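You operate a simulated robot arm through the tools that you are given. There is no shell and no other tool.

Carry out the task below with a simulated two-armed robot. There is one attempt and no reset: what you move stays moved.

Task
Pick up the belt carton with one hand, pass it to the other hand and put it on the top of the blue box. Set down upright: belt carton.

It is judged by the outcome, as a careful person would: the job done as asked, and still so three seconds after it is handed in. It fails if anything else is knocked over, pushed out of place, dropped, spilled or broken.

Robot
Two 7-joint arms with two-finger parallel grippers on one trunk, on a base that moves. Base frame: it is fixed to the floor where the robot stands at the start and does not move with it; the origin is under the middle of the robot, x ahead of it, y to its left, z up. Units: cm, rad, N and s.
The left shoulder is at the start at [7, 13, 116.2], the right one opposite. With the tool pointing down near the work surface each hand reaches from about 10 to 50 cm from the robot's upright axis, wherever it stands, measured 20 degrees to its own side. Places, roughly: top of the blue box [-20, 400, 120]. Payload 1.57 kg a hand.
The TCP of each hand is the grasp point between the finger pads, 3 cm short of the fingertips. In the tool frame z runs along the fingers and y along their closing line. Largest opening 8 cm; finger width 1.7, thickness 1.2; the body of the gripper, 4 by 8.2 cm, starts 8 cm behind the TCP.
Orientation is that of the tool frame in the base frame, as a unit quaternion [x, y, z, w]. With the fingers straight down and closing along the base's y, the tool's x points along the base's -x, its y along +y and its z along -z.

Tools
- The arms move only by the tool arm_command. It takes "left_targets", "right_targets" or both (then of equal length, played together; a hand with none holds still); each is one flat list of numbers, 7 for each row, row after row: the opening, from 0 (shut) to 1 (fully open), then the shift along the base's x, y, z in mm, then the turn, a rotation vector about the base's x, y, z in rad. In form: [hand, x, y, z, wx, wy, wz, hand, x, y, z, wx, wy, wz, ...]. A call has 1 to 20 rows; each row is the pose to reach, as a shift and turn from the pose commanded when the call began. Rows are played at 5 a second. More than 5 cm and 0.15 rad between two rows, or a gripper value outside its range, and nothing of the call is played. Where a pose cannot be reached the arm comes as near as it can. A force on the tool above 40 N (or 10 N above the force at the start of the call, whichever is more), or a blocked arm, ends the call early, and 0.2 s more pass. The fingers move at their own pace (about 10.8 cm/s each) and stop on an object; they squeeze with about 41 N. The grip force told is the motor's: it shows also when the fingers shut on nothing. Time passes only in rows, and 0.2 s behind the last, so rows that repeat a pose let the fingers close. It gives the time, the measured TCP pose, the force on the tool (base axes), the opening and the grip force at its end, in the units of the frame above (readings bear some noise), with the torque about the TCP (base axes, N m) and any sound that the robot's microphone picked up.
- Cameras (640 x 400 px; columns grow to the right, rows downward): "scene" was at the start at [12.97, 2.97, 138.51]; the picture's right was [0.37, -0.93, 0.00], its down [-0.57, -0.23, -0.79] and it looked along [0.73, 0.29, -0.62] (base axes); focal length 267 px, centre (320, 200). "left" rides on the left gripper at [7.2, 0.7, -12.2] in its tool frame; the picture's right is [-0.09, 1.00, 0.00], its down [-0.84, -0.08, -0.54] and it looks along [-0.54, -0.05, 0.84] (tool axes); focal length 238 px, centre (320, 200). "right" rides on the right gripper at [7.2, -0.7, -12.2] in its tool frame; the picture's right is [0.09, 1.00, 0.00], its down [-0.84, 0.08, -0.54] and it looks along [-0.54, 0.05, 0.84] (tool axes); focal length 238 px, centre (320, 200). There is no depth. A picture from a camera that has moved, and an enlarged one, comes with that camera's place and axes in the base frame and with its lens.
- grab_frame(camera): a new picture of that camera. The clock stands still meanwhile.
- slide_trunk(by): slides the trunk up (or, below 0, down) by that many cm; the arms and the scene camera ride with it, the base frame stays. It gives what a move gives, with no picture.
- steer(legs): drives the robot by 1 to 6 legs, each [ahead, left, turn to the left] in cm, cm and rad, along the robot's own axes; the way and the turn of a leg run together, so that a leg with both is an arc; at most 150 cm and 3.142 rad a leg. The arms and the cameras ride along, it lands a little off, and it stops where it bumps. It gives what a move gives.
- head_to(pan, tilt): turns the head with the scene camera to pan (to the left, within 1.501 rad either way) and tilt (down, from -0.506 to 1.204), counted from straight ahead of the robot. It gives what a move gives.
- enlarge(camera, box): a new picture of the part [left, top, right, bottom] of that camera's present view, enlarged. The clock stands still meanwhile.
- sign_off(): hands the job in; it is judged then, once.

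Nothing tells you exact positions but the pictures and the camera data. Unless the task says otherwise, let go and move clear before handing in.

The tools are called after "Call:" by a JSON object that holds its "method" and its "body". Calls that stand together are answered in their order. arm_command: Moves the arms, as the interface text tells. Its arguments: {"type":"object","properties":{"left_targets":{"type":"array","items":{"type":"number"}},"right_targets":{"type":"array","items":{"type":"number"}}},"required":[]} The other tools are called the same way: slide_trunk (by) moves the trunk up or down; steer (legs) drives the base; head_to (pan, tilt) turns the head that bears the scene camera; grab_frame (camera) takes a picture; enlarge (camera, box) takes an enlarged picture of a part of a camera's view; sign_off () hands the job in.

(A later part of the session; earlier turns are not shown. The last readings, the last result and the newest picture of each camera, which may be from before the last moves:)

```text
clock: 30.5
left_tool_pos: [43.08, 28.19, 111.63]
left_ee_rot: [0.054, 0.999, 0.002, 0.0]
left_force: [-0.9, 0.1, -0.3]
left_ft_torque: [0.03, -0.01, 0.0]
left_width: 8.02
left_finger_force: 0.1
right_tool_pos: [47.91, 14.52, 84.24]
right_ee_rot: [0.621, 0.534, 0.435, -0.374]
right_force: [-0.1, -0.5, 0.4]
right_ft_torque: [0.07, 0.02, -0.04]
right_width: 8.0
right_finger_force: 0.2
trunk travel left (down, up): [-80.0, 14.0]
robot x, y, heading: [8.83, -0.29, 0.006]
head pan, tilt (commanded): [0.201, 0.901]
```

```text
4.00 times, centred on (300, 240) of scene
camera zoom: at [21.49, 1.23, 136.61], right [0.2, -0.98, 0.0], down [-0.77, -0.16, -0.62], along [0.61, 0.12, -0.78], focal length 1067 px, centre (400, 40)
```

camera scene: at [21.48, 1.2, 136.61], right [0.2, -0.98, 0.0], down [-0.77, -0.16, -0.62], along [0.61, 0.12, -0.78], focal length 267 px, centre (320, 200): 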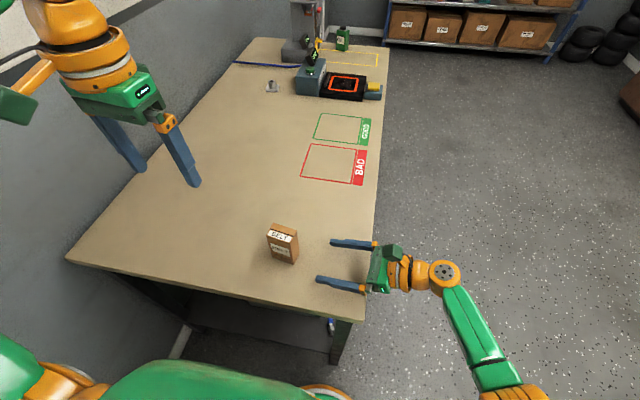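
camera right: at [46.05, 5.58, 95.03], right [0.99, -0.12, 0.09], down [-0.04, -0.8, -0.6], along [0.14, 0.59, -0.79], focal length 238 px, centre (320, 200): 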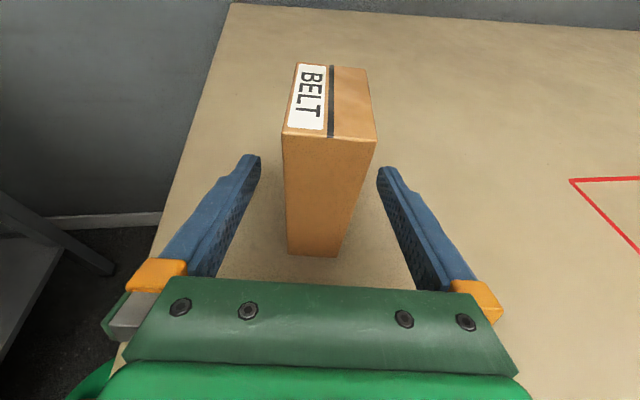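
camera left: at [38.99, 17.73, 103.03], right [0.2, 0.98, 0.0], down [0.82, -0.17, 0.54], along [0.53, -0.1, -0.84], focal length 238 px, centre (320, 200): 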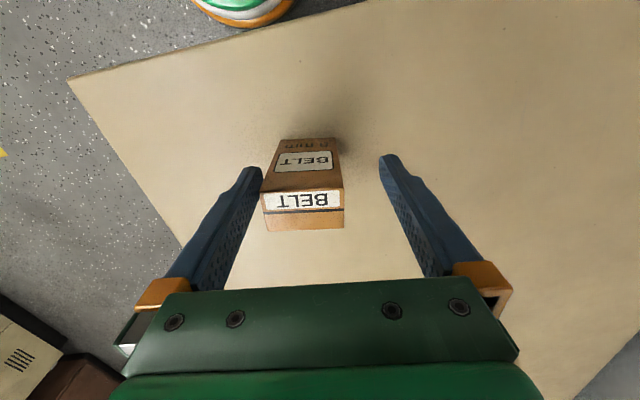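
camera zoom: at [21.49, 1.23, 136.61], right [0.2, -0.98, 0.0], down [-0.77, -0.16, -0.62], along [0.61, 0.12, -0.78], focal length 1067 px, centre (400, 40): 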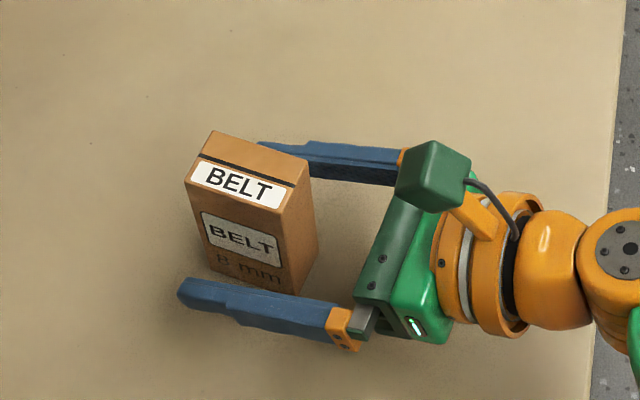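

The fingers straddle the carton properly, well above the table. I close the right gripper.

Call:
{"method": "arm_command", "body": {"right_targets": [0, 0, 0, 0, 0, 0, 0, 0, 0, 0, 0, 0, 0, 0, 0, 0, 0, 0, 0, 0, 0, 0, 0, 0, 0, 0, 0, 0]}}

Call:
{"method": "enlarge", "body": {"camera": "scene", "box": [220, 190, 380, 290]}}

Call:
{"method": "grab_frame", "body": {"camera": "right"}}

```text
clock: 31.5
left_tool_pos: [43.08, 28.14, 111.57]
left_ee_rot: [0.055, 0.998, 0.002, 0.0]
left_force: [0.3, -1.1, 0.9]
left_ft_torque: [0.0, -0.01, -0.03]
left_width: 8.03
left_finger_force: 0.0
right_tool_pos: [47.96, 14.45, 84.17]
right_ee_rot: [0.622, 0.533, 0.435, -0.374]
right_force: [0.3, 0.9, 1.0]
right_ft_torque: [0.09, -0.02, -0.03]
right_width: 3.35
right_finger_force: 40.8
trunk travel left (down, up): [-80.0, 14.0]
robot x, y, heading: [9.1, -0.48, -0.002]
head pan, tilt (commanded): [0.201, 0.901]
```

```text
4.00 times, centred on (300, 240) of scene
camera zoom: at [21.49, 1.26, 136.61], right [0.2, -0.98, 0.0], down [-0.77, -0.16, -0.62], along [0.61, 0.12, -0.78], focal length 1067 px, centre (400, 40)
```

zoom: 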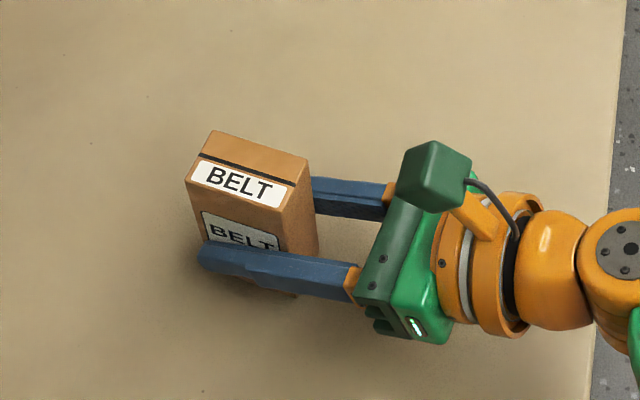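

```text
taken
camera right: at [46.05, 5.58, 95.03], right [0.99, -0.12, 0.09], down [-0.04, -0.8, -0.6], along [0.14, 0.59, -0.79], focal length 238 px, centre (320, 200)
```

right: 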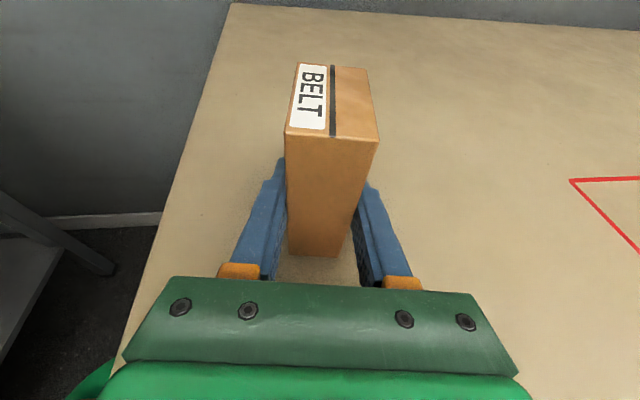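

The grip holds at 3.35 cm width. I lift the carton straight up.

Call:
{"method": "arm_command", "body": {"right_targets": [0, 0, 0, 10, 0, 0, 0, 0, 0, 0, 30, 0, 0, 0, 0, 0, 0, 60, 0, 0, 0, 0, 0, 0, 90, 0, 0, 0, 0, 0, 0, 120, 0, 0, 0, 0, 0, 0, 120, 0, 0, 0]}}

Call:
{"method": "grab_frame", "body": {"camera": "scene"}}

Call:
{"method": "grab_frame", "body": {"camera": "right"}}

```text
clock: 32.9
left_tool_pos: [43.36, 28.17, 111.51]
left_ee_rot: [0.055, 0.999, 0.002, 0.0]
left_force: [-0.5, 0.0, -0.1]
left_ft_torque: [0.0, 0.0, -0.01]
left_width: 7.99
left_finger_force: 0.1
right_tool_pos: [47.9, 14.59, 96.04]
right_ee_rot: [0.622, 0.533, 0.435, -0.373]
right_force: [-0.4, -0.7, -0.9]
right_ft_torque: [0.02, 0.0, -0.01]
right_width: 3.34
right_finger_force: 40.7
trunk travel left (down, up): [-80.0, 14.0]
robot x, y, heading: [9.33, 0.24, 0.0]
head pan, tilt (commanded): [0.201, 0.901]
```

```text
taken
camera scene: at [21.53, 1.26, 136.6], right [0.2, -0.98, 0.0], down [-0.77, -0.16, -0.62], along [0.61, 0.12, -0.78], focal length 267 px, centre (320, 200)
```

scene: 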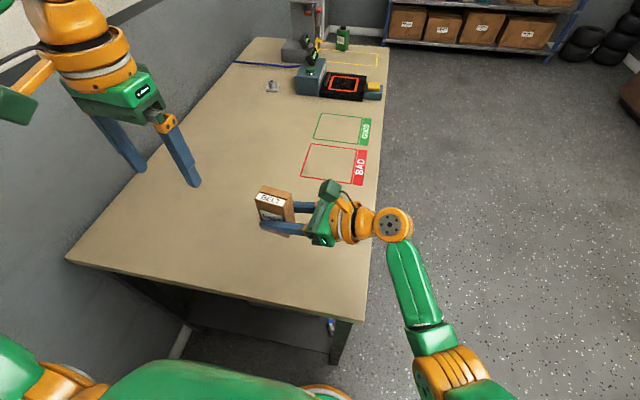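

```text
taken
camera right: at [45.98, 5.65, 106.92], right [0.99, -0.12, 0.09], down [-0.04, -0.8, -0.6], along [0.14, 0.59, -0.79], focal length 238 px, centre (320, 200)
```

right: 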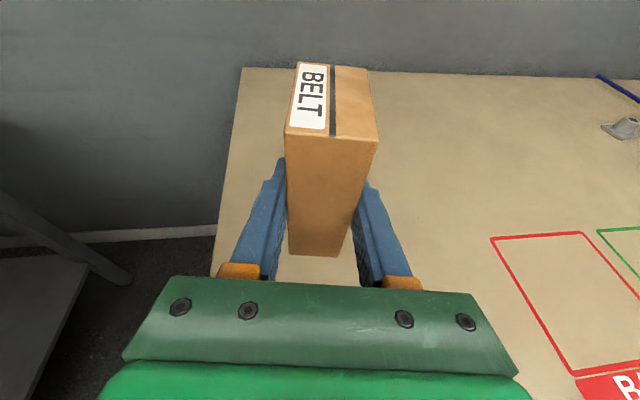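

The carton is up and held firmly without slipping. Over the table I bring it to a spot convenient for the left hand (about [43, 17]) with its yaw at zero, and raise the left hand slightly and align its yaw as well.

Call:
{"method": "arm_command", "body": {"right_targets": [0, -10, 5, 7, 0, 0, 0.03, 0, -20, 10, 14, 0, 0, 0.06, 0, -30, 15, 21, 0, 0, 0.09, 0, -40, 20, 28, 0, 0, 0.12, 0, -49, 25, 35, 0, 0, 0.15, 0, -49, 25, 35, 0, 0, 0.15], "left_targets": [1, 0, 0, 15, 0, 0, 0.02, 1, 0, 0, 30, 0, 0, 0.04, 1, 0, 0, 45, 0, 0, 0.06, 1, 0, 0, 60, 0, 0, 0.08, 1, 0, 0, 65, 0, 0, 0.11, 1, 0, 0, 65, 0, 0, 0.11]}}

Call:
{"method": "head_to", "body": {"pan": 0.3, "tilt": 0.7}}

Call:
{"method": "grab_frame", "body": {"camera": "scene"}}

Call:
{"method": "grab_frame", "body": {"camera": "left"}}

Call:
{"method": "grab_frame", "body": {"camera": "right"}}

```text
clock: 34.3
left_tool_pos: [43.2, 28.21, 118.13]
left_ee_rot: [-0.002, 1.0, 0.002, 0.0]
left_force: [0.3, -0.4, 0.3]
left_ft_torque: [0.01, -0.04, 0.0]
left_width: 7.99
left_finger_force: 0.0
right_tool_pos: [43.27, 16.74, 99.05]
right_ee_rot: [0.583, 0.58, 0.404, -0.4]
right_force: [-1.0, 0.4, 0.1]
right_ft_torque: [0.01, 0.05, 0.01]
right_width: 3.32
right_finger_force: 41.4
trunk travel left (down, up): [-80.0, 14.0]
robot x, y, heading: [8.77, -0.03, 0.001]
head pan, tilt (commanded): [0.201, 0.901]
```

```text
clock: 35.1
left_tool_pos: [43.14, 28.14, 118.25]
left_ee_rot: [-0.001, 1.0, 0.002, -0.001]
left_force: [-0.8, 0.3, 0.0]
left_ft_torque: [-0.03, -0.01, 0.03]
left_width: 8.01
left_finger_force: 0.0
right_tool_pos: [43.2, 16.78, 99.13]
right_ee_rot: [0.583, 0.581, 0.404, -0.4]
right_force: [1.0, 0.8, -1.5]
right_ft_torque: [-0.05, -0.04, -0.02]
right_width: 3.33
right_finger_force: 41.3
trunk travel left (down, up): [-80.0, 14.0]
robot x, y, heading: [8.92, 0.17, -0.002]
head pan, tilt (commanded): [0.3, 0.7]
```

```text
taken
camera scene: at [22.23, 2.27, 138.21], right [0.29, -0.96, 0.0], down [-0.62, -0.19, -0.76], along [0.73, 0.23, -0.64], focal length 267 px, centre (320, 200)
```

scene: 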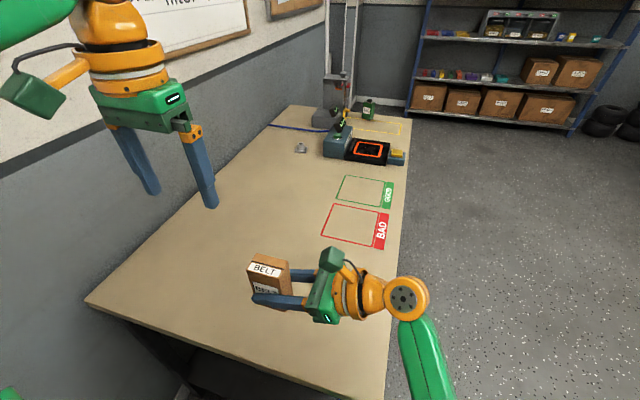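

```text
taken
camera left: at [35.79, 28.66, 130.44], right [0.09, 1.0, 0.0], down [0.84, -0.08, 0.54], along [0.54, -0.05, -0.84], focal length 238 px, centre (320, 200)
```

left: 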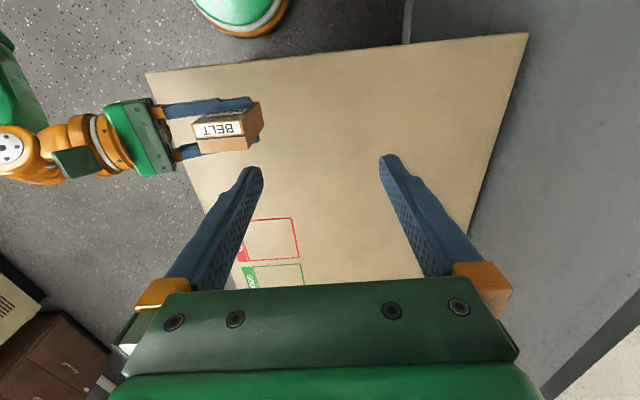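

```text
taken
camera right: at [42.55, 7.86, 110.13], right [1.0, 0.03, 0.09], down [0.07, -0.8, -0.59], along [0.06, 0.59, -0.8], focal length 238 px, centre (320, 200)
```

right: 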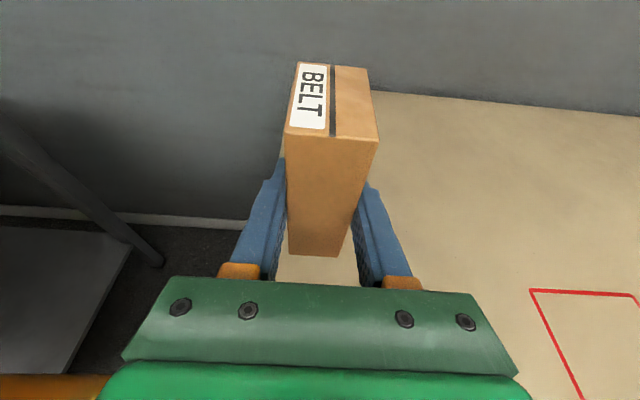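

The carton is held at about [43.2, 16.8] with its top near z ≈ 104.5. I measure its top face in the left camera before bringing the left hand over it.

Call:
{"method": "enlarge", "body": {"camera": "left", "box": [140, 70, 300, 170]}}

Call:
{"method": "enlarge", "body": {"camera": "scene", "box": [220, 220, 380, 320]}}

```text
4.00 times, centred on (220, 120) of left
camera zoom: at [35.79, 28.66, 130.44], right [0.09, 1.0, 0.0], down [0.84, -0.08, 0.54], along [0.54, -0.05, -0.84], focal length 953 px, centre (720, 520)
```

zoom: 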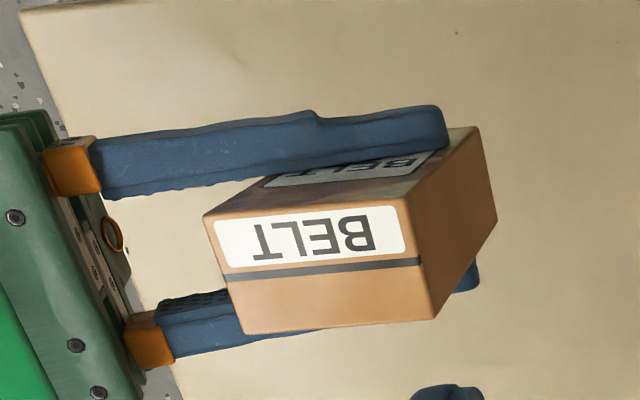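

```text
4.00 times, centred on (300, 270) of scene
camera zoom: at [22.23, 2.27, 138.21], right [0.29, -0.96, 0.0], down [-0.62, -0.19, -0.76], along [0.73, 0.23, -0.64], focal length 1067 px, centre (400, -80)
```

zoom: 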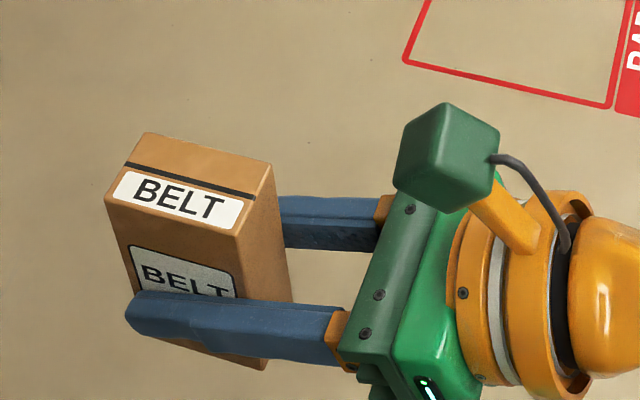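

Both views agree: the carton's top centre is at about [43.3, 17.05, 104.5] and its yaw is about zero. I bring the left hand above it, still 10 cm higher.

Call:
{"method": "arm_command", "body": {"left_targets": [0.9, 0, -28, 0, 0, 0, 0, 0.9, 0, -56, 0, 0, 0, 0, 0.9, 1, -84, 0, 0, 0, 0, 0.9, 1, -111, 0, 0, 0, 0, 0.9, 1, -111, 0, 0, 0, 0]}}

Call:
{"method": "grab_frame", "body": {"camera": "left"}}

Call:
{"method": "grab_frame", "body": {"camera": "scene"}}

Call:
{"method": "grab_frame", "body": {"camera": "right"}}

```text
clock: 36.3
left_tool_pos: [43.26, 17.23, 118.27]
left_ee_rot: [-0.001, 1.0, 0.002, 0.001]
left_force: [0.3, -0.3, -0.2]
left_ft_torque: [-0.06, 0.01, -0.02]
left_width: 7.2
left_finger_force: 0.1
right_tool_pos: [43.31, 16.78, 99.12]
right_ee_rot: [0.583, 0.581, 0.404, -0.399]
right_force: [-0.3, -0.6, -0.7]
right_ft_torque: [-0.02, 0.02, 0.0]
right_width: 3.36
right_finger_force: 41.2
trunk travel left (down, up): [-80.0, 14.0]
robot x, y, heading: [9.12, 0.16, -0.001]
head pan, tilt (commanded): [0.3, 0.7]
```

```text
taken
camera left: at [35.92, 17.72, 130.53], right [0.09, 1.0, 0.0], down [0.84, -0.08, 0.54], along [0.54, -0.04, -0.84], focal length 238 px, centre (320, 200)
```

left: 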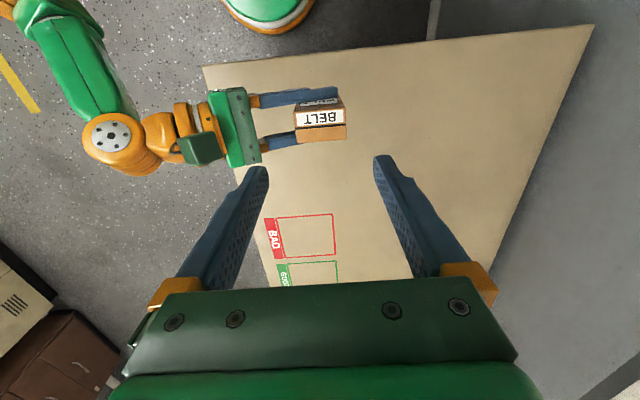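

```text
taken
camera scene: at [22.2, 2.28, 138.22], right [0.3, -0.96, 0.0], down [-0.62, -0.19, -0.76], along [0.73, 0.23, -0.64], focal length 267 px, centre (320, 200)
```

scene: 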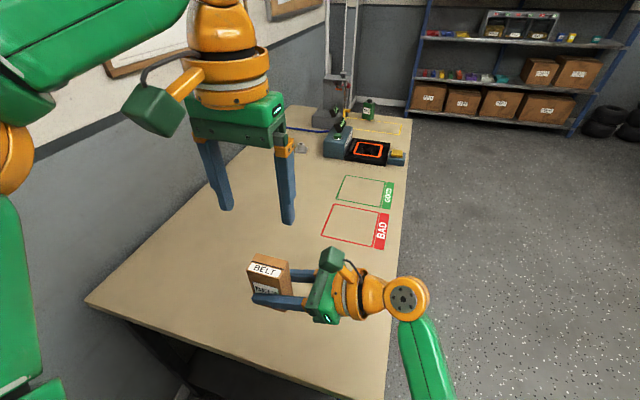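

```text
taken
camera right: at [42.52, 7.88, 110.15], right [1.0, 0.03, 0.09], down [0.07, -0.8, -0.59], along [0.06, 0.59, -0.8], focal length 238 px, centre (320, 200)
```

right: 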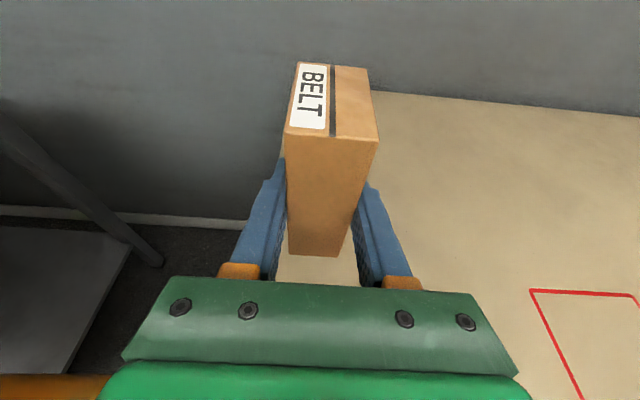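

The left hand is above the carton at [43.3, 17.1, 118.3]. I descend most of the way, with the tips staying about 2.5 cm above the carton top, and check.

Call:
{"method": "arm_command", "body": {"left_targets": [0.9, 0, 0, -30, 0, 0, 0, 0.9, 0, 0, -60, 0, 0, 0, 0.9, 0, 0, -82, 0, 0, 0, 0.9, 0, 0, -82, 0, 0, 0]}}

Call:
{"method": "grab_frame", "body": {"camera": "left"}}

Call:
{"method": "enlarge", "body": {"camera": "scene", "box": [160, 140, 400, 290]}}

Call:
{"method": "grab_frame", "body": {"camera": "right"}}

```text
clock: 37.3
left_tool_pos: [43.33, 17.13, 110.03]
left_ee_rot: [-0.002, 1.0, 0.002, 0.0]
left_force: [-0.2, 0.2, 0.1]
left_ft_torque: [0.02, 0.02, -0.03]
left_width: 7.19
left_finger_force: 0.2
right_tool_pos: [43.27, 16.72, 99.16]
right_ee_rot: [0.582, 0.581, 0.404, -0.4]
right_force: [-0.3, -0.8, -1.2]
right_ft_torque: [0.03, 0.0, 0.0]
right_width: 3.34
right_finger_force: 41.4
trunk travel left (down, up): [-80.0, 14.0]
robot x, y, heading: [9.18, 0.31, 0.001]
head pan, tilt (commanded): [0.3, 0.7]
```

```text
taken
camera left: at [35.97, 17.76, 122.28], right [0.09, 1.0, 0.0], down [0.84, -0.08, 0.54], along [0.54, -0.05, -0.84], focal length 238 px, centre (320, 200)
```

left: 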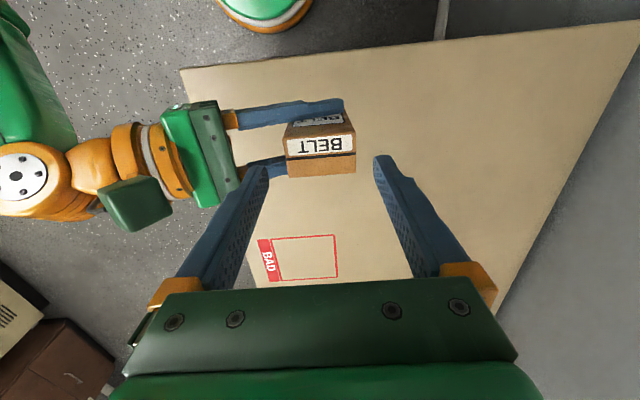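

```text
2.67 times, centred on (280, 215) of scene
camera zoom: at [22.23, 2.26, 138.22], right [0.3, -0.96, 0.0], down [-0.62, -0.19, -0.76], along [0.73, 0.23, -0.64], focal length 712 px, centre (427, 160)
```

zoom: 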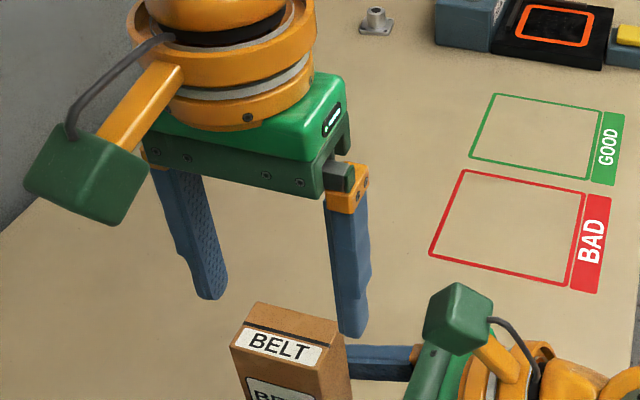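

```text
taken
camera right: at [42.54, 7.86, 110.15], right [1.0, 0.03, 0.09], down [0.07, -0.8, -0.59], along [0.06, 0.59, -0.8], focal length 238 px, centre (320, 200)
```

right: 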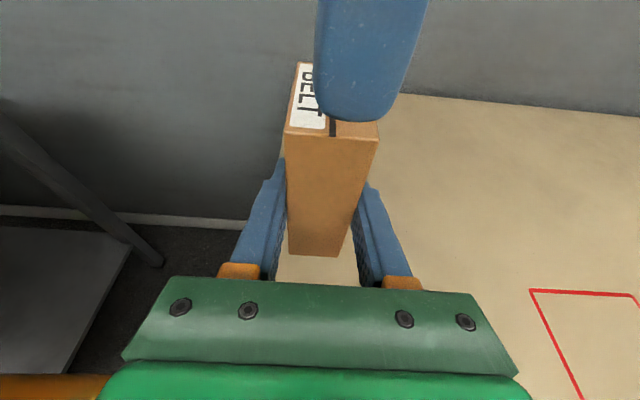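

Alignment looks right: in the side view the finger is about 3 mm too far ahead, which I correct. I descend the remaining 5.8 cm so the tips reach about 3.3 cm below the carton's top.

Call:
{"method": "arm_command", "body": {"left_targets": [0.9, -2, 0, -15, 0, 0, 0, 0.9, -3, 0, -30, 0, 0, 0, 0.9, -3, 0, -45, 0, 0, 0, 0.9, -3, 0, -58, 0, 0, 0, 0.9, -3, 0, -58, 0, 0, 0]}}

Call:
{"method": "grab_frame", "body": {"camera": "left"}}

Call:
{"method": "enlarge", "body": {"camera": "scene", "box": [200, 190, 360, 290]}}

Call:
{"method": "grab_frame", "body": {"camera": "right"}}

```text
clock: 38.5
left_tool_pos: [43.03, 16.97, 104.34]
left_ee_rot: [-0.001, 1.0, 0.002, 0.0]
left_force: [1.0, -0.8, 0.4]
left_ft_torque: [0.0, 0.01, 0.01]
left_width: 7.17
left_finger_force: 0.0
right_tool_pos: [43.15, 16.79, 99.17]
right_ee_rot: [0.583, 0.581, 0.404, -0.399]
right_force: [-0.5, -0.3, -1.6]
right_ft_torque: [0.03, -0.03, -0.02]
right_width: 3.36
right_finger_force: 41.4
trunk travel left (down, up): [-80.0, 14.0]
robot x, y, heading: [9.27, 0.09, -0.002]
head pan, tilt (commanded): [0.3, 0.7]
```

```text
taken
camera left: at [35.68, 17.49, 116.56], right [0.09, 1.0, 0.0], down [0.84, -0.08, 0.54], along [0.54, -0.05, -0.84], focal length 238 px, centre (320, 200)
```

left: 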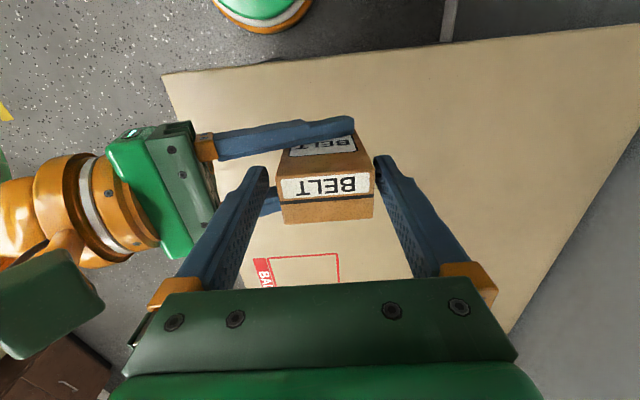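

```text
4.00 times, centred on (280, 240) of scene
camera zoom: at [22.22, 2.26, 138.22], right [0.3, -0.96, 0.0], down [-0.62, -0.19, -0.76], along [0.73, 0.23, -0.64], focal length 1067 px, centre (480, 40)
```

zoom: 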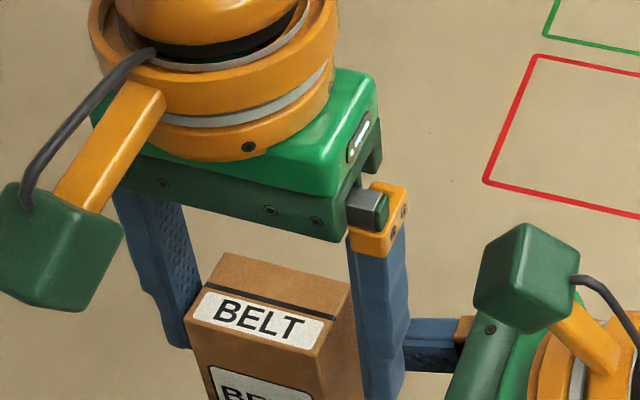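

```text
taken
camera right: at [42.54, 7.86, 110.15], right [1.0, 0.03, 0.09], down [0.07, -0.8, -0.59], along [0.06, 0.59, -0.8], focal length 238 px, centre (320, 200)
```

right: 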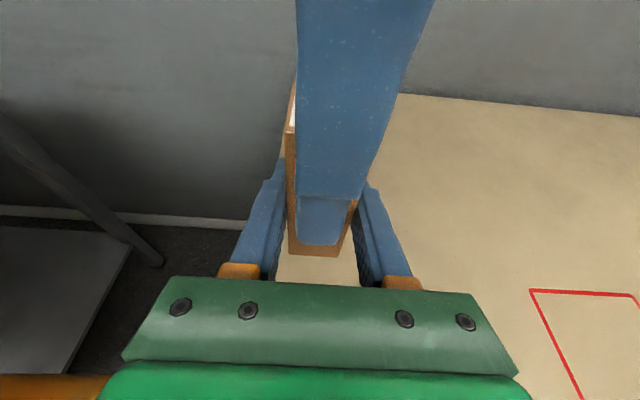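

The left fingers straddle the carton's upper part. The carton sits about 4 mm towards the left finger, so I centre the hand by 4 mm and then close the left gripper.

Call:
{"method": "arm_command", "body": {"left_targets": [0.9, 0, 2, 0, 0, 0, 0, 0.9, 0, 4, 0, 0, 0, 0, 0.9, 0, 4, 0, 0, 0, 0, 0, 0, 4, 0, 0, 0, 0, 0, 0, 4, 0, 0, 0, 0, 0, 0, 4, 0, 0, 0, 0, 0, 0, 4, 0, 0, 0, 0]}}

Call:
{"method": "grab_frame", "body": {"camera": "left"}}

Call:
{"method": "grab_frame", "body": {"camera": "right"}}

```text
clock: 40.1
left_tool_pos: [43.05, 17.21, 104.27]
left_ee_rot: [-0.001, 1.0, 0.002, 0.0]
left_force: [-1.8, -2.8, 2.4]
left_ft_torque: [-1.12, 0.01, -0.13]
left_width: 5.46
left_finger_force: 41.0
right_tool_pos: [43.17, 16.8, 99.21]
right_ee_rot: [0.584, 0.581, 0.404, -0.399]
right_force: [1.0, 2.7, -3.3]
right_ft_torque: [0.97, 0.07, 0.17]
right_width: 3.34
right_finger_force: 41.1
trunk travel left (down, up): [-80.0, 14.0]
robot x, y, heading: [9.28, 0.0, -0.002]
head pan, tilt (commanded): [0.3, 0.7]
```

```text
taken
camera left: at [35.67, 17.84, 116.57], right [0.09, 1.0, 0.0], down [0.84, -0.08, 0.54], along [0.54, -0.05, -0.84], focal length 238 px, centre (320, 200)
```

left: 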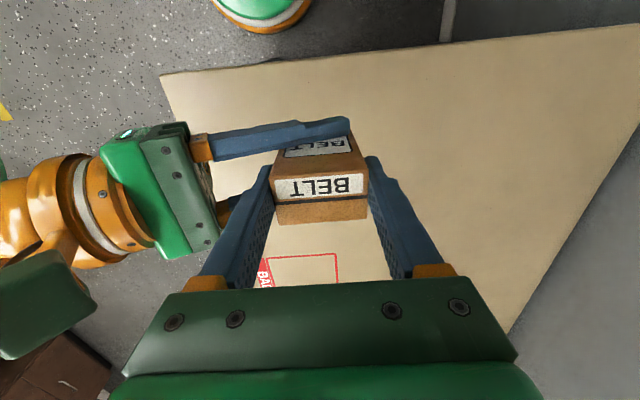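

```text
taken
camera right: at [42.55, 7.86, 110.15], right [1.0, 0.03, 0.09], down [0.07, -0.8, -0.59], along [0.06, 0.59, -0.8], focal length 238 px, centre (320, 200)
```

right: 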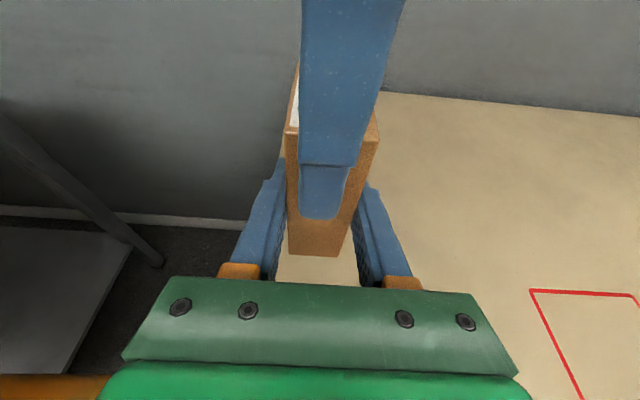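

The left hand has gripped the carton at 5.46 cm. Both hands hold it now, so I open the right hand while everything stays still.

Call:
{"method": "arm_command", "body": {"right_targets": [0.5, 0, 0, 0, 0, 0, 0, 1, 0, 0, 0, 0, 0, 0, 1, 0, 0, 0, 0, 0, 0, 1, 0, 0, 0, 0, 0, 0], "left_targets": [0, 0, 0, 0, 0, 0, 0, 0, 0, 0, 0, 0, 0, 0, 0, 0, 0, 0, 0, 0, 0, 0, 0, 0, 0, 0, 0, 0]}}

Call:
{"method": "grab_frame", "body": {"camera": "left"}}

Call:
{"method": "grab_frame", "body": {"camera": "right"}}

Call:
{"method": "grab_frame", "body": {"camera": "scene"}}

```text
clock: 41.1
left_tool_pos: [42.98, 17.26, 104.25]
left_ee_rot: [-0.001, 1.0, 0.002, 0.0]
left_force: [-0.5, -0.7, 0.3]
left_ft_torque: [-0.02, 0.0, -0.03]
left_width: 5.46
left_finger_force: 41.0
right_tool_pos: [43.23, 16.82, 99.23]
right_ee_rot: [0.583, 0.581, 0.404, -0.399]
right_force: [-0.3, -0.5, 0.4]
right_ft_torque: [-0.01, 0.02, 0.03]
right_width: 7.99
right_finger_force: 0.1
trunk travel left (down, up): [-80.0, 14.0]
robot x, y, heading: [9.24, -0.2, 0.002]
head pan, tilt (commanded): [0.3, 0.7]
```

```text
taken
camera left: at [35.67, 17.85, 116.56], right [0.09, 1.0, 0.0], down [0.84, -0.08, 0.54], along [0.54, -0.05, -0.84], focal length 238 px, centre (320, 200)
```

left: 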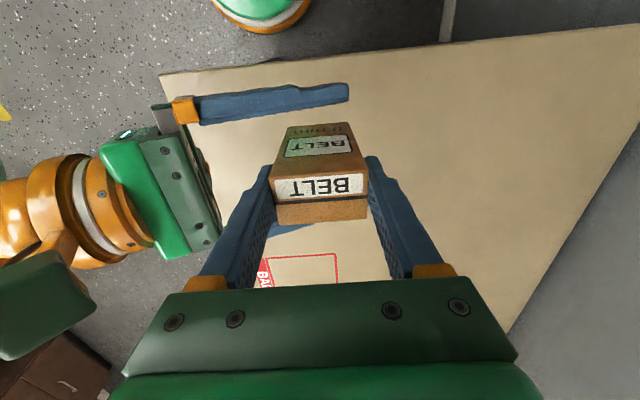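

```text
taken
camera right: at [42.55, 7.86, 110.15], right [1.0, 0.03, 0.09], down [0.07, -0.8, -0.59], along [0.06, 0.59, -0.8], focal length 238 px, centre (320, 200)
```

right: 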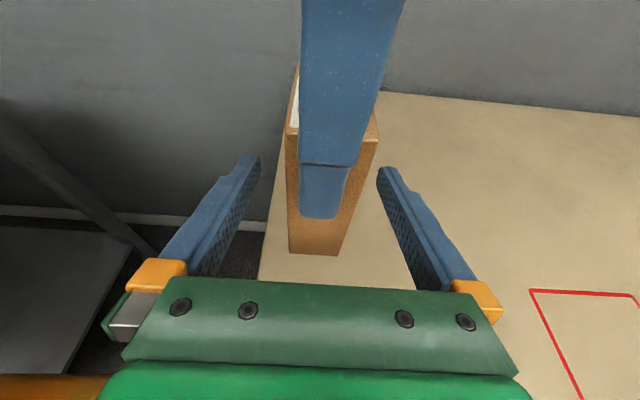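

```text
taken
camera scene: at [22.23, 2.26, 138.22], right [0.3, -0.96, 0.0], down [-0.62, -0.19, -0.76], along [0.73, 0.23, -0.64], focal length 267 px, centre (320, 200)
```

scene: 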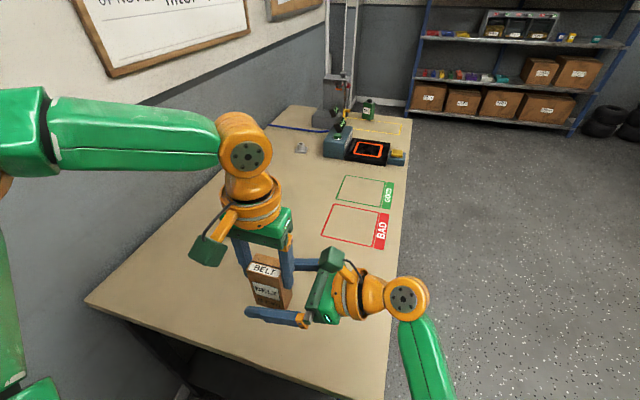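

The carton hangs securely in the left hand. I withdraw the right hand straight back to the right, away from the carton.

Call:
{"method": "arm_command", "body": {"right_targets": [1, 0, -25, 0, 0, 0, 0, 1, 0, -60, 0, 0, 0, 0, 1, 0, -100, 0, 0, 0, 0, 1, 0, -140, 0, 0, 0, 0, 1, -10, -180, 0, 0, 0, 0, 1, -30, -215, 0, 0, 0, 0, 1, -30, -215, 0, 0, 0, 0]}}

Call:
{"method": "grab_frame", "body": {"camera": "scene"}}

Call:
{"method": "grab_frame", "body": {"camera": "right"}}

Call:
{"method": "grab_frame", "body": {"camera": "left"}}

```text
clock: 42.7
left_tool_pos: [43.03, 17.36, 104.18]
left_ee_rot: [-0.002, 1.0, 0.002, 0.001]
left_force: [0.2, 0.1, -0.1]
left_ft_torque: [0.02, 0.02, -0.01]
left_width: 5.45
left_finger_force: 41.4
right_tool_pos: [40.03, -4.41, 99.58]
right_ee_rot: [0.58, 0.579, 0.405, -0.405]
right_force: [-0.3, -0.1, -0.4]
right_ft_torque: [-0.02, 0.0, -0.01]
right_width: 8.01
right_finger_force: 0.1
trunk travel left (down, up): [-80.0, 14.0]
robot x, y, heading: [8.96, -0.11, 0.003]
head pan, tilt (commanded): [0.3, 0.7]
```

```text
taken
camera scene: at [22.27, 2.32, 138.21], right [0.3, -0.96, 0.0], down [-0.62, -0.19, -0.76], along [0.73, 0.23, -0.64], focal length 267 px, centre (320, 200)
```

scene: 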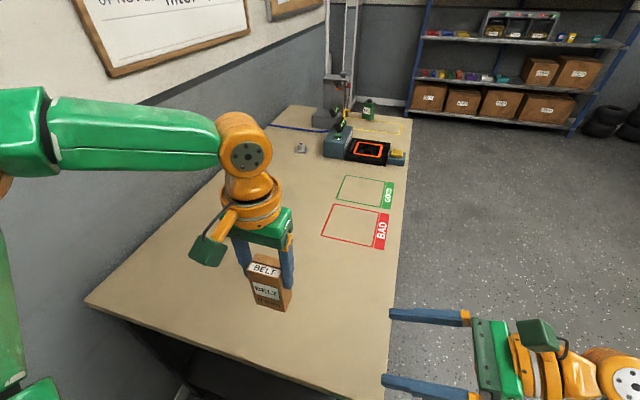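

```text
taken
camera right: at [39.5, -13.53, 110.5], right [1.0, 0.03, 0.09], down [0.08, -0.8, -0.6], along [0.05, 0.6, -0.79], focal length 238 px, centre (320, 200)
```

right: 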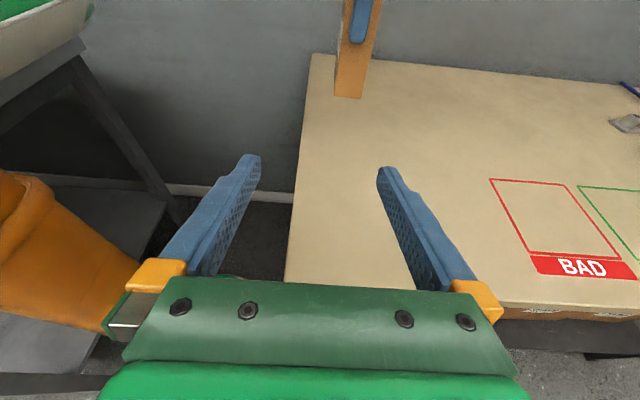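

```text
taken
camera left: at [35.69, 17.9, 116.55], right [0.09, 1.0, 0.0], down [0.84, -0.08, 0.54], along [0.54, -0.05, -0.84], focal length 238 px, centre (320, 200)
```

left: 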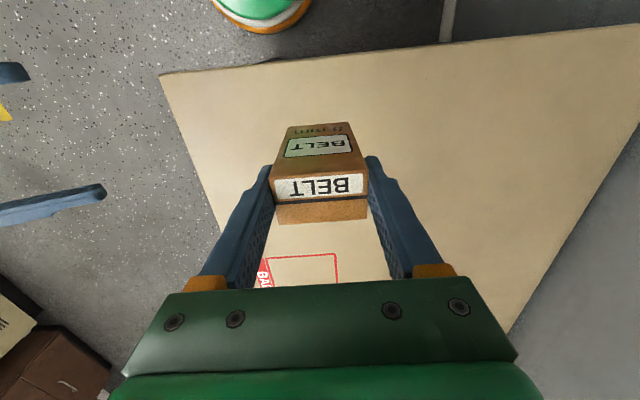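

The handover is complete, and the left hand alone holds the carton. Before backing off, I look at the surroundings to the left and right of the base.

Call:
{"method": "head_to", "body": {"pan": 1.5, "tilt": 0.7}}

Call:
{"method": "grab_frame", "body": {"camera": "scene"}}

Call:
{"method": "head_to", "body": {"pan": -1.5, "tilt": 0.6}}

Call:
{"method": "grab_frame", "body": {"camera": "scene"}}

```text
clock: 44.1
left_tool_pos: [42.93, 17.26, 104.3]
left_ee_rot: [-0.002, 1.0, 0.001, 0.001]
left_force: [-0.2, 0.5, -0.4]
left_ft_torque: [0.03, 0.02, -0.02]
left_width: 5.42
left_finger_force: 40.6
right_tool_pos: [40.13, -4.37, 99.67]
right_ee_rot: [0.579, 0.579, 0.406, -0.406]
right_force: [0.3, -0.5, -0.2]
right_ft_torque: [0.02, -0.01, 0.01]
right_width: 8.02
right_finger_force: 0.1
trunk travel left (down, up): [-80.0, 14.0]
robot x, y, heading: [8.96, 0.22, 0.001]
head pan, tilt (commanded): [1.499, 0.7]
```

```text
taken
camera scene: at [14.74, 8.22, 138.22], right [1.0, -0.07, 0.0], down [-0.05, -0.64, -0.76], along [0.06, 0.76, -0.64], focal length 267 px, centre (320, 200)
```

scene: 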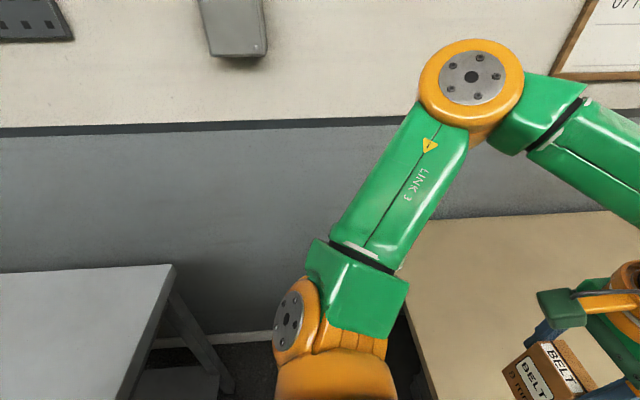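

```text
clock: 46.7
left_tool_pos: [43.02, 17.31, 104.29]
left_ee_rot: [-0.003, 1.0, 0.002, 0.001]
left_force: [-1.2, 0.3, 0.1]
left_ft_torque: [-0.01, -0.01, -0.04]
left_width: 5.45
left_finger_force: 40.9
right_tool_pos: [40.09, -4.28, 99.73]
right_ee_rot: [0.58, 0.579, 0.405, -0.405]
right_force: [-0.1, 0.5, 0.3]
right_ft_torque: [-0.01, 0.02, -0.03]
right_width: 8.0
right_finger_force: 0.1
trunk travel left (down, up): [-80.0, 14.0]
robot x, y, heading: [9.24, 0.12, 0.004]
head pan, tilt (commanded): [-1.499, 0.6]
```

```text
taken
camera scene: at [14.75, -9.07, 139.08], right [-1.0, -0.07, 0.0], down [-0.04, 0.56, -0.83], along [0.06, -0.82, -0.56], focal length 267 px, centre (320, 200)
```

scene: 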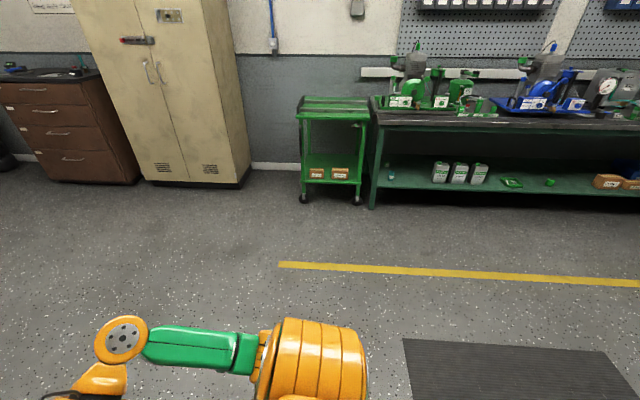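

There is a grey table behind-left of the robot, so I won't back up. Sidestepping right is clear: the carton (bottom at z ≈ 95) and the arms pass above the empty table corner, and the floor on the right is free.

Call:
{"method": "steer", "body": {"legs": [[0, -35, 0], [0, -35, 0]]}}

Call:
{"method": "head_to", "body": {"pan": 0.0, "tilt": 0.4}}

Call:
{"method": "grab_frame", "body": {"camera": "scene"}}

Call:
{"method": "head_to", "body": {"pan": 1.0, "tilt": 0.5}}

Call:
{"method": "grab_frame", "body": {"camera": "scene"}}

```text
clock: 50.8
left_tool_pos: [43.17, -51.78, 104.27]
left_ee_rot: [-0.004, 1.0, 0.001, 0.0]
left_force: [-0.7, -0.2, 0.8]
left_ft_torque: [-0.01, 0.06, 0.02]
left_width: 5.42
left_finger_force: 40.7
right_tool_pos: [40.36, -73.52, 99.63]
right_ee_rot: [0.578, 0.58, 0.404, -0.406]
right_force: [0.0, -0.8, 0.8]
right_ft_torque: [0.01, 0.01, 0.0]
right_width: 7.98
right_finger_force: 0.1
trunk travel left (down, up): [-80.0, 14.0]
robot x, y, heading: [9.57, -69.39, 0.006]
head pan, tilt (commanded): [-1.499, 0.6]
```

```text
clock: 52.4
left_tool_pos: [43.11, -51.93, 104.29]
left_ee_rot: [-0.005, 1.0, 0.002, 0.0]
left_force: [-0.7, 0.7, -1.0]
left_ft_torque: [-0.02, -0.01, -0.01]
left_width: 5.46
left_finger_force: 41.0
right_tool_pos: [40.28, -73.66, 99.56]
right_ee_rot: [0.578, 0.58, 0.405, -0.407]
right_force: [1.0, -0.6, 0.3]
right_ft_torque: [0.0, 0.0, -0.03]
right_width: 8.01
right_finger_force: 0.2
trunk travel left (down, up): [-80.0, 14.0]
robot x, y, heading: [9.04, -69.53, 0.003]
head pan, tilt (commanded): [0.0, 0.4]
```

```text
taken
camera scene: at [23.64, -69.58, 140.9], right [0.0, -1.0, 0.0], down [-0.39, 0.0, -0.92], along [0.92, 0.0, -0.39], focal length 267 px, centre (320, 200)
```

scene: 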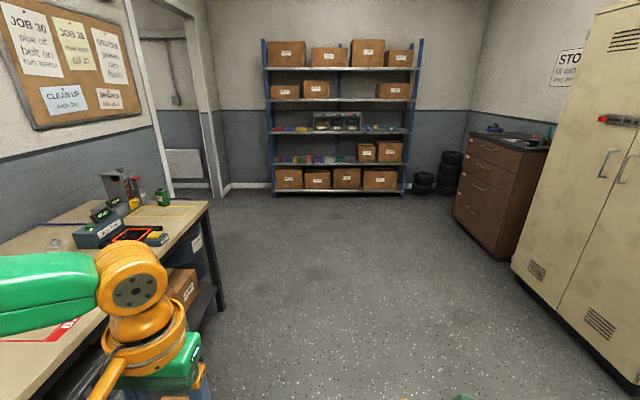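

```text
clock: 53.6
left_tool_pos: [43.09, -51.93, 104.24]
left_ee_rot: [-0.004, 1.0, 0.001, 0.0]
left_force: [-0.6, 0.5, 0.0]
left_ft_torque: [0.05, 0.02, -0.01]
left_width: 5.44
left_finger_force: 41.1
right_tool_pos: [40.38, -73.64, 99.66]
right_ee_rot: [0.579, 0.58, 0.405, -0.406]
right_force: [0.1, 0.2, 0.7]
right_ft_torque: [0.04, 0.03, 0.02]
right_width: 8.01
right_finger_force: 0.0
trunk travel left (down, up): [-80.0, 14.0]
robot x, y, heading: [9.15, -69.26, 0.008]
head pan, tilt (commanded): [1.0, 0.499]
```

```text
taken
camera scene: at [19.26, -61.94, 139.99], right [0.84, -0.54, 0.0], down [-0.26, -0.4, -0.88], along [0.47, 0.74, -0.48], focal length 267 px, centre (320, 200)
```

scene: 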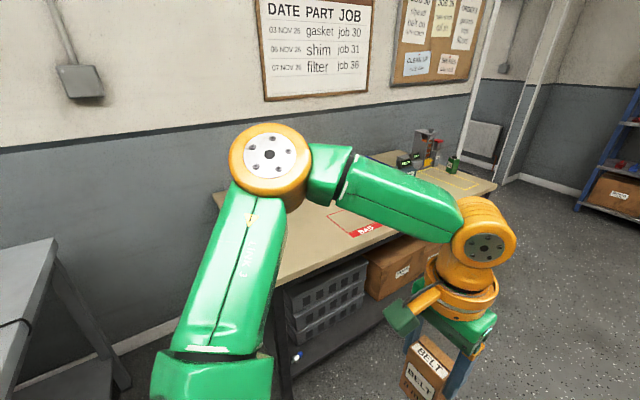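

The room ahead is clear, and the doorway spans about x 250–360 in the left wall at y ≈ 67. I drive ahead along the table's right side until I am level with the doorway.

Call:
{"method": "steer", "body": {"legs": [[140, 0, 0]]}}

Call:
{"method": "head_to", "body": {"pan": 0.8, "tilt": 0.3}}

Call:
{"method": "grab_frame", "body": {"camera": "scene"}}

```text
clock: 60.6
left_tool_pos: [182.12, -50.69, 104.21]
left_ee_rot: [-0.006, 1.0, 0.002, 0.0]
left_force: [0.3, -0.3, 0.2]
left_ft_torque: [0.02, -0.03, 0.02]
left_width: 5.41
left_finger_force: 41.3
right_tool_pos: [179.43, -72.59, 99.77]
right_ee_rot: [0.577, 0.582, 0.404, -0.407]
right_force: [-0.5, 0.3, 0.8]
right_ft_torque: [-0.02, -0.01, 0.01]
right_width: 7.99
right_finger_force: 0.1
trunk travel left (down, up): [-80.0, 14.0]
robot x, y, heading: [148.23, -68.09, 0.008]
head pan, tilt (commanded): [1.0, 0.499]
```

```text
clock: 61.3
left_tool_pos: [182.17, -50.77, 104.23]
left_ee_rot: [-0.005, 1.0, 0.001, 0.0]
left_force: [-0.2, 0.7, 0.8]
left_ft_torque: [0.02, -0.01, -0.01]
left_width: 5.44
left_finger_force: 41.1
right_tool_pos: [179.52, -72.56, 99.74]
right_ee_rot: [0.577, 0.581, 0.404, -0.407]
right_force: [0.3, 0.6, 0.8]
right_ft_torque: [-0.03, -0.01, 0.02]
right_width: 7.99
right_finger_force: 0.1
trunk travel left (down, up): [-80.0, 14.0]
robot x, y, heading: [148.23, -68.4, 0.004]
head pan, tilt (commanded): [0.799, 0.3]
```

```text
taken
camera scene: at [159.94, -61.86, 141.82], right [0.72, -0.69, 0.0], down [-0.2, -0.21, -0.95], along [0.66, 0.69, -0.3], focal length 267 px, centre (320, 200)
```

scene: 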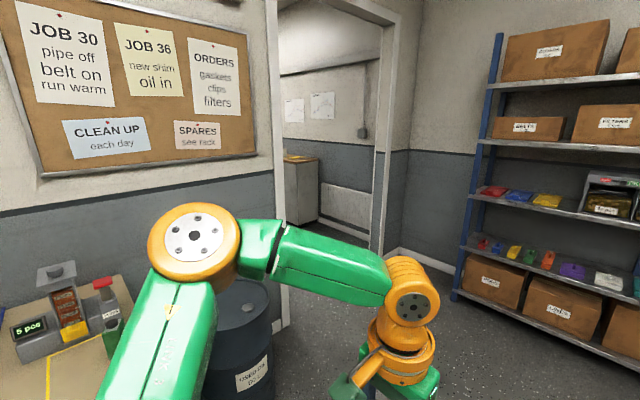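

Past the table there's an oil drum next to the wall, then the doorway (near jamb x ≈ 248, far jamb x ≈ 365). I drive on to x ≈ 298 so I can sidestep left through the opening.

Call:
{"method": "steer", "body": {"legs": [[149, 0, 0]]}}

Call:
{"method": "head_to", "body": {"pan": 1.5, "tilt": 0.3}}

Call:
{"method": "grab_frame", "body": {"camera": "scene"}}

```text
clock: 68.8
left_tool_pos: [333.29, -47.05, 104.31]
left_ee_rot: [-0.017, 1.0, 0.002, 0.0]
left_force: [0.1, -0.2, 0.4]
left_ft_torque: [0.03, 0.0, 0.0]
left_width: 5.45
left_finger_force: 41.2
right_tool_pos: [331.09, -68.94, 99.63]
right_ee_rot: [0.571, 0.588, 0.4, -0.411]
right_force: [0.3, 0.6, 0.9]
right_ft_torque: [-0.01, 0.03, -0.02]
right_width: 7.98
right_finger_force: 0.1
trunk travel left (down, up): [-80.0, 14.0]
robot x, y, heading: [299.91, -65.45, 0.03]
head pan, tilt (commanded): [0.799, 0.3]
```

```text
clock: 69.9
left_tool_pos: [333.44, -47.09, 104.24]
left_ee_rot: [-0.016, 1.0, 0.001, 0.0]
left_force: [0.0, 0.3, 0.0]
left_ft_torque: [0.04, -0.02, -0.04]
left_width: 5.46
left_finger_force: 41.1
right_tool_pos: [331.02, -68.95, 99.7]
right_ee_rot: [0.571, 0.588, 0.399, -0.411]
right_force: [0.8, -0.6, 0.5]
right_ft_torque: [0.02, 0.02, -0.02]
right_width: 8.0
right_finger_force: 0.0
trunk travel left (down, up): [-80.0, 14.0]
robot x, y, heading: [300.01, -65.53, 0.025]
head pan, tilt (commanded): [1.499, 0.3]
```

```text
taken
camera scene: at [305.39, -56.23, 141.83], right [1.0, -0.04, 0.0], down [-0.01, -0.3, -0.96], along [0.04, 0.95, -0.3], focal length 267 px, centre (320, 200)
```

scene: 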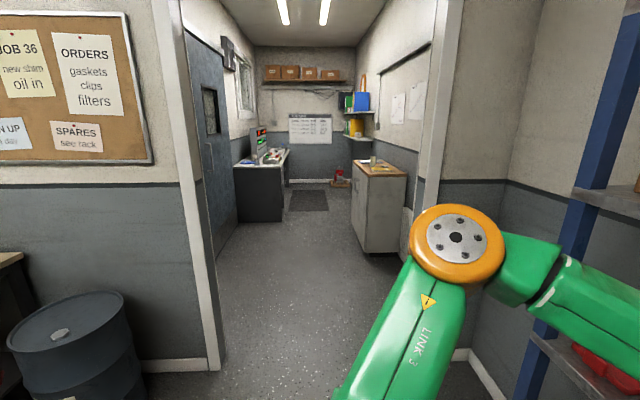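

Through the doorway I see another room with a desk, a cabinet and shelves, but the blue box is expected at x ≈ -20, y ≈ 400, well to the left of what I can see here. I look more closely.

Call:
{"method": "enlarge", "body": {"camera": "scene", "box": [170, 0, 450, 175]}}

Call:
{"method": "enlarge", "body": {"camera": "scene", "box": [170, 100, 450, 275]}}

```text
2.29 times, centred on (310, 88) of scene
camera zoom: at [305.39, -56.23, 141.83], right [1.0, -0.04, 0.0], down [-0.01, -0.3, -0.96], along [0.04, 0.95, -0.3], focal length 610 px, centre (343, 457)
```

zoom: 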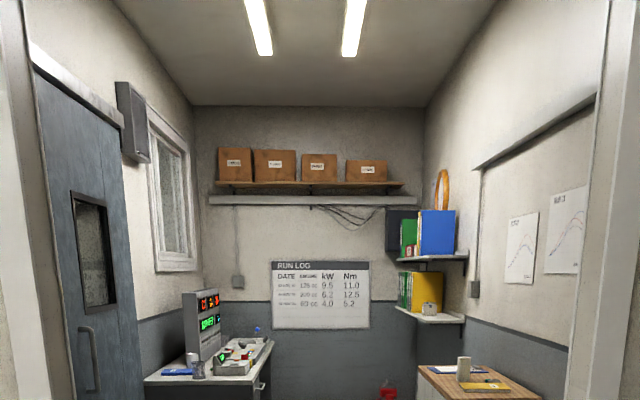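

```text
2.29 times, centred on (310, 188) of scene
camera zoom: at [305.39, -56.23, 141.83], right [1.0, -0.04, 0.0], down [-0.01, -0.3, -0.96], along [0.04, 0.95, -0.3], focal length 610 px, centre (343, 229)
```

zoom: 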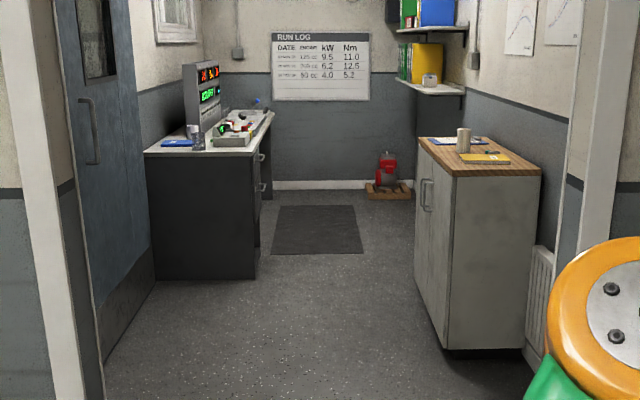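

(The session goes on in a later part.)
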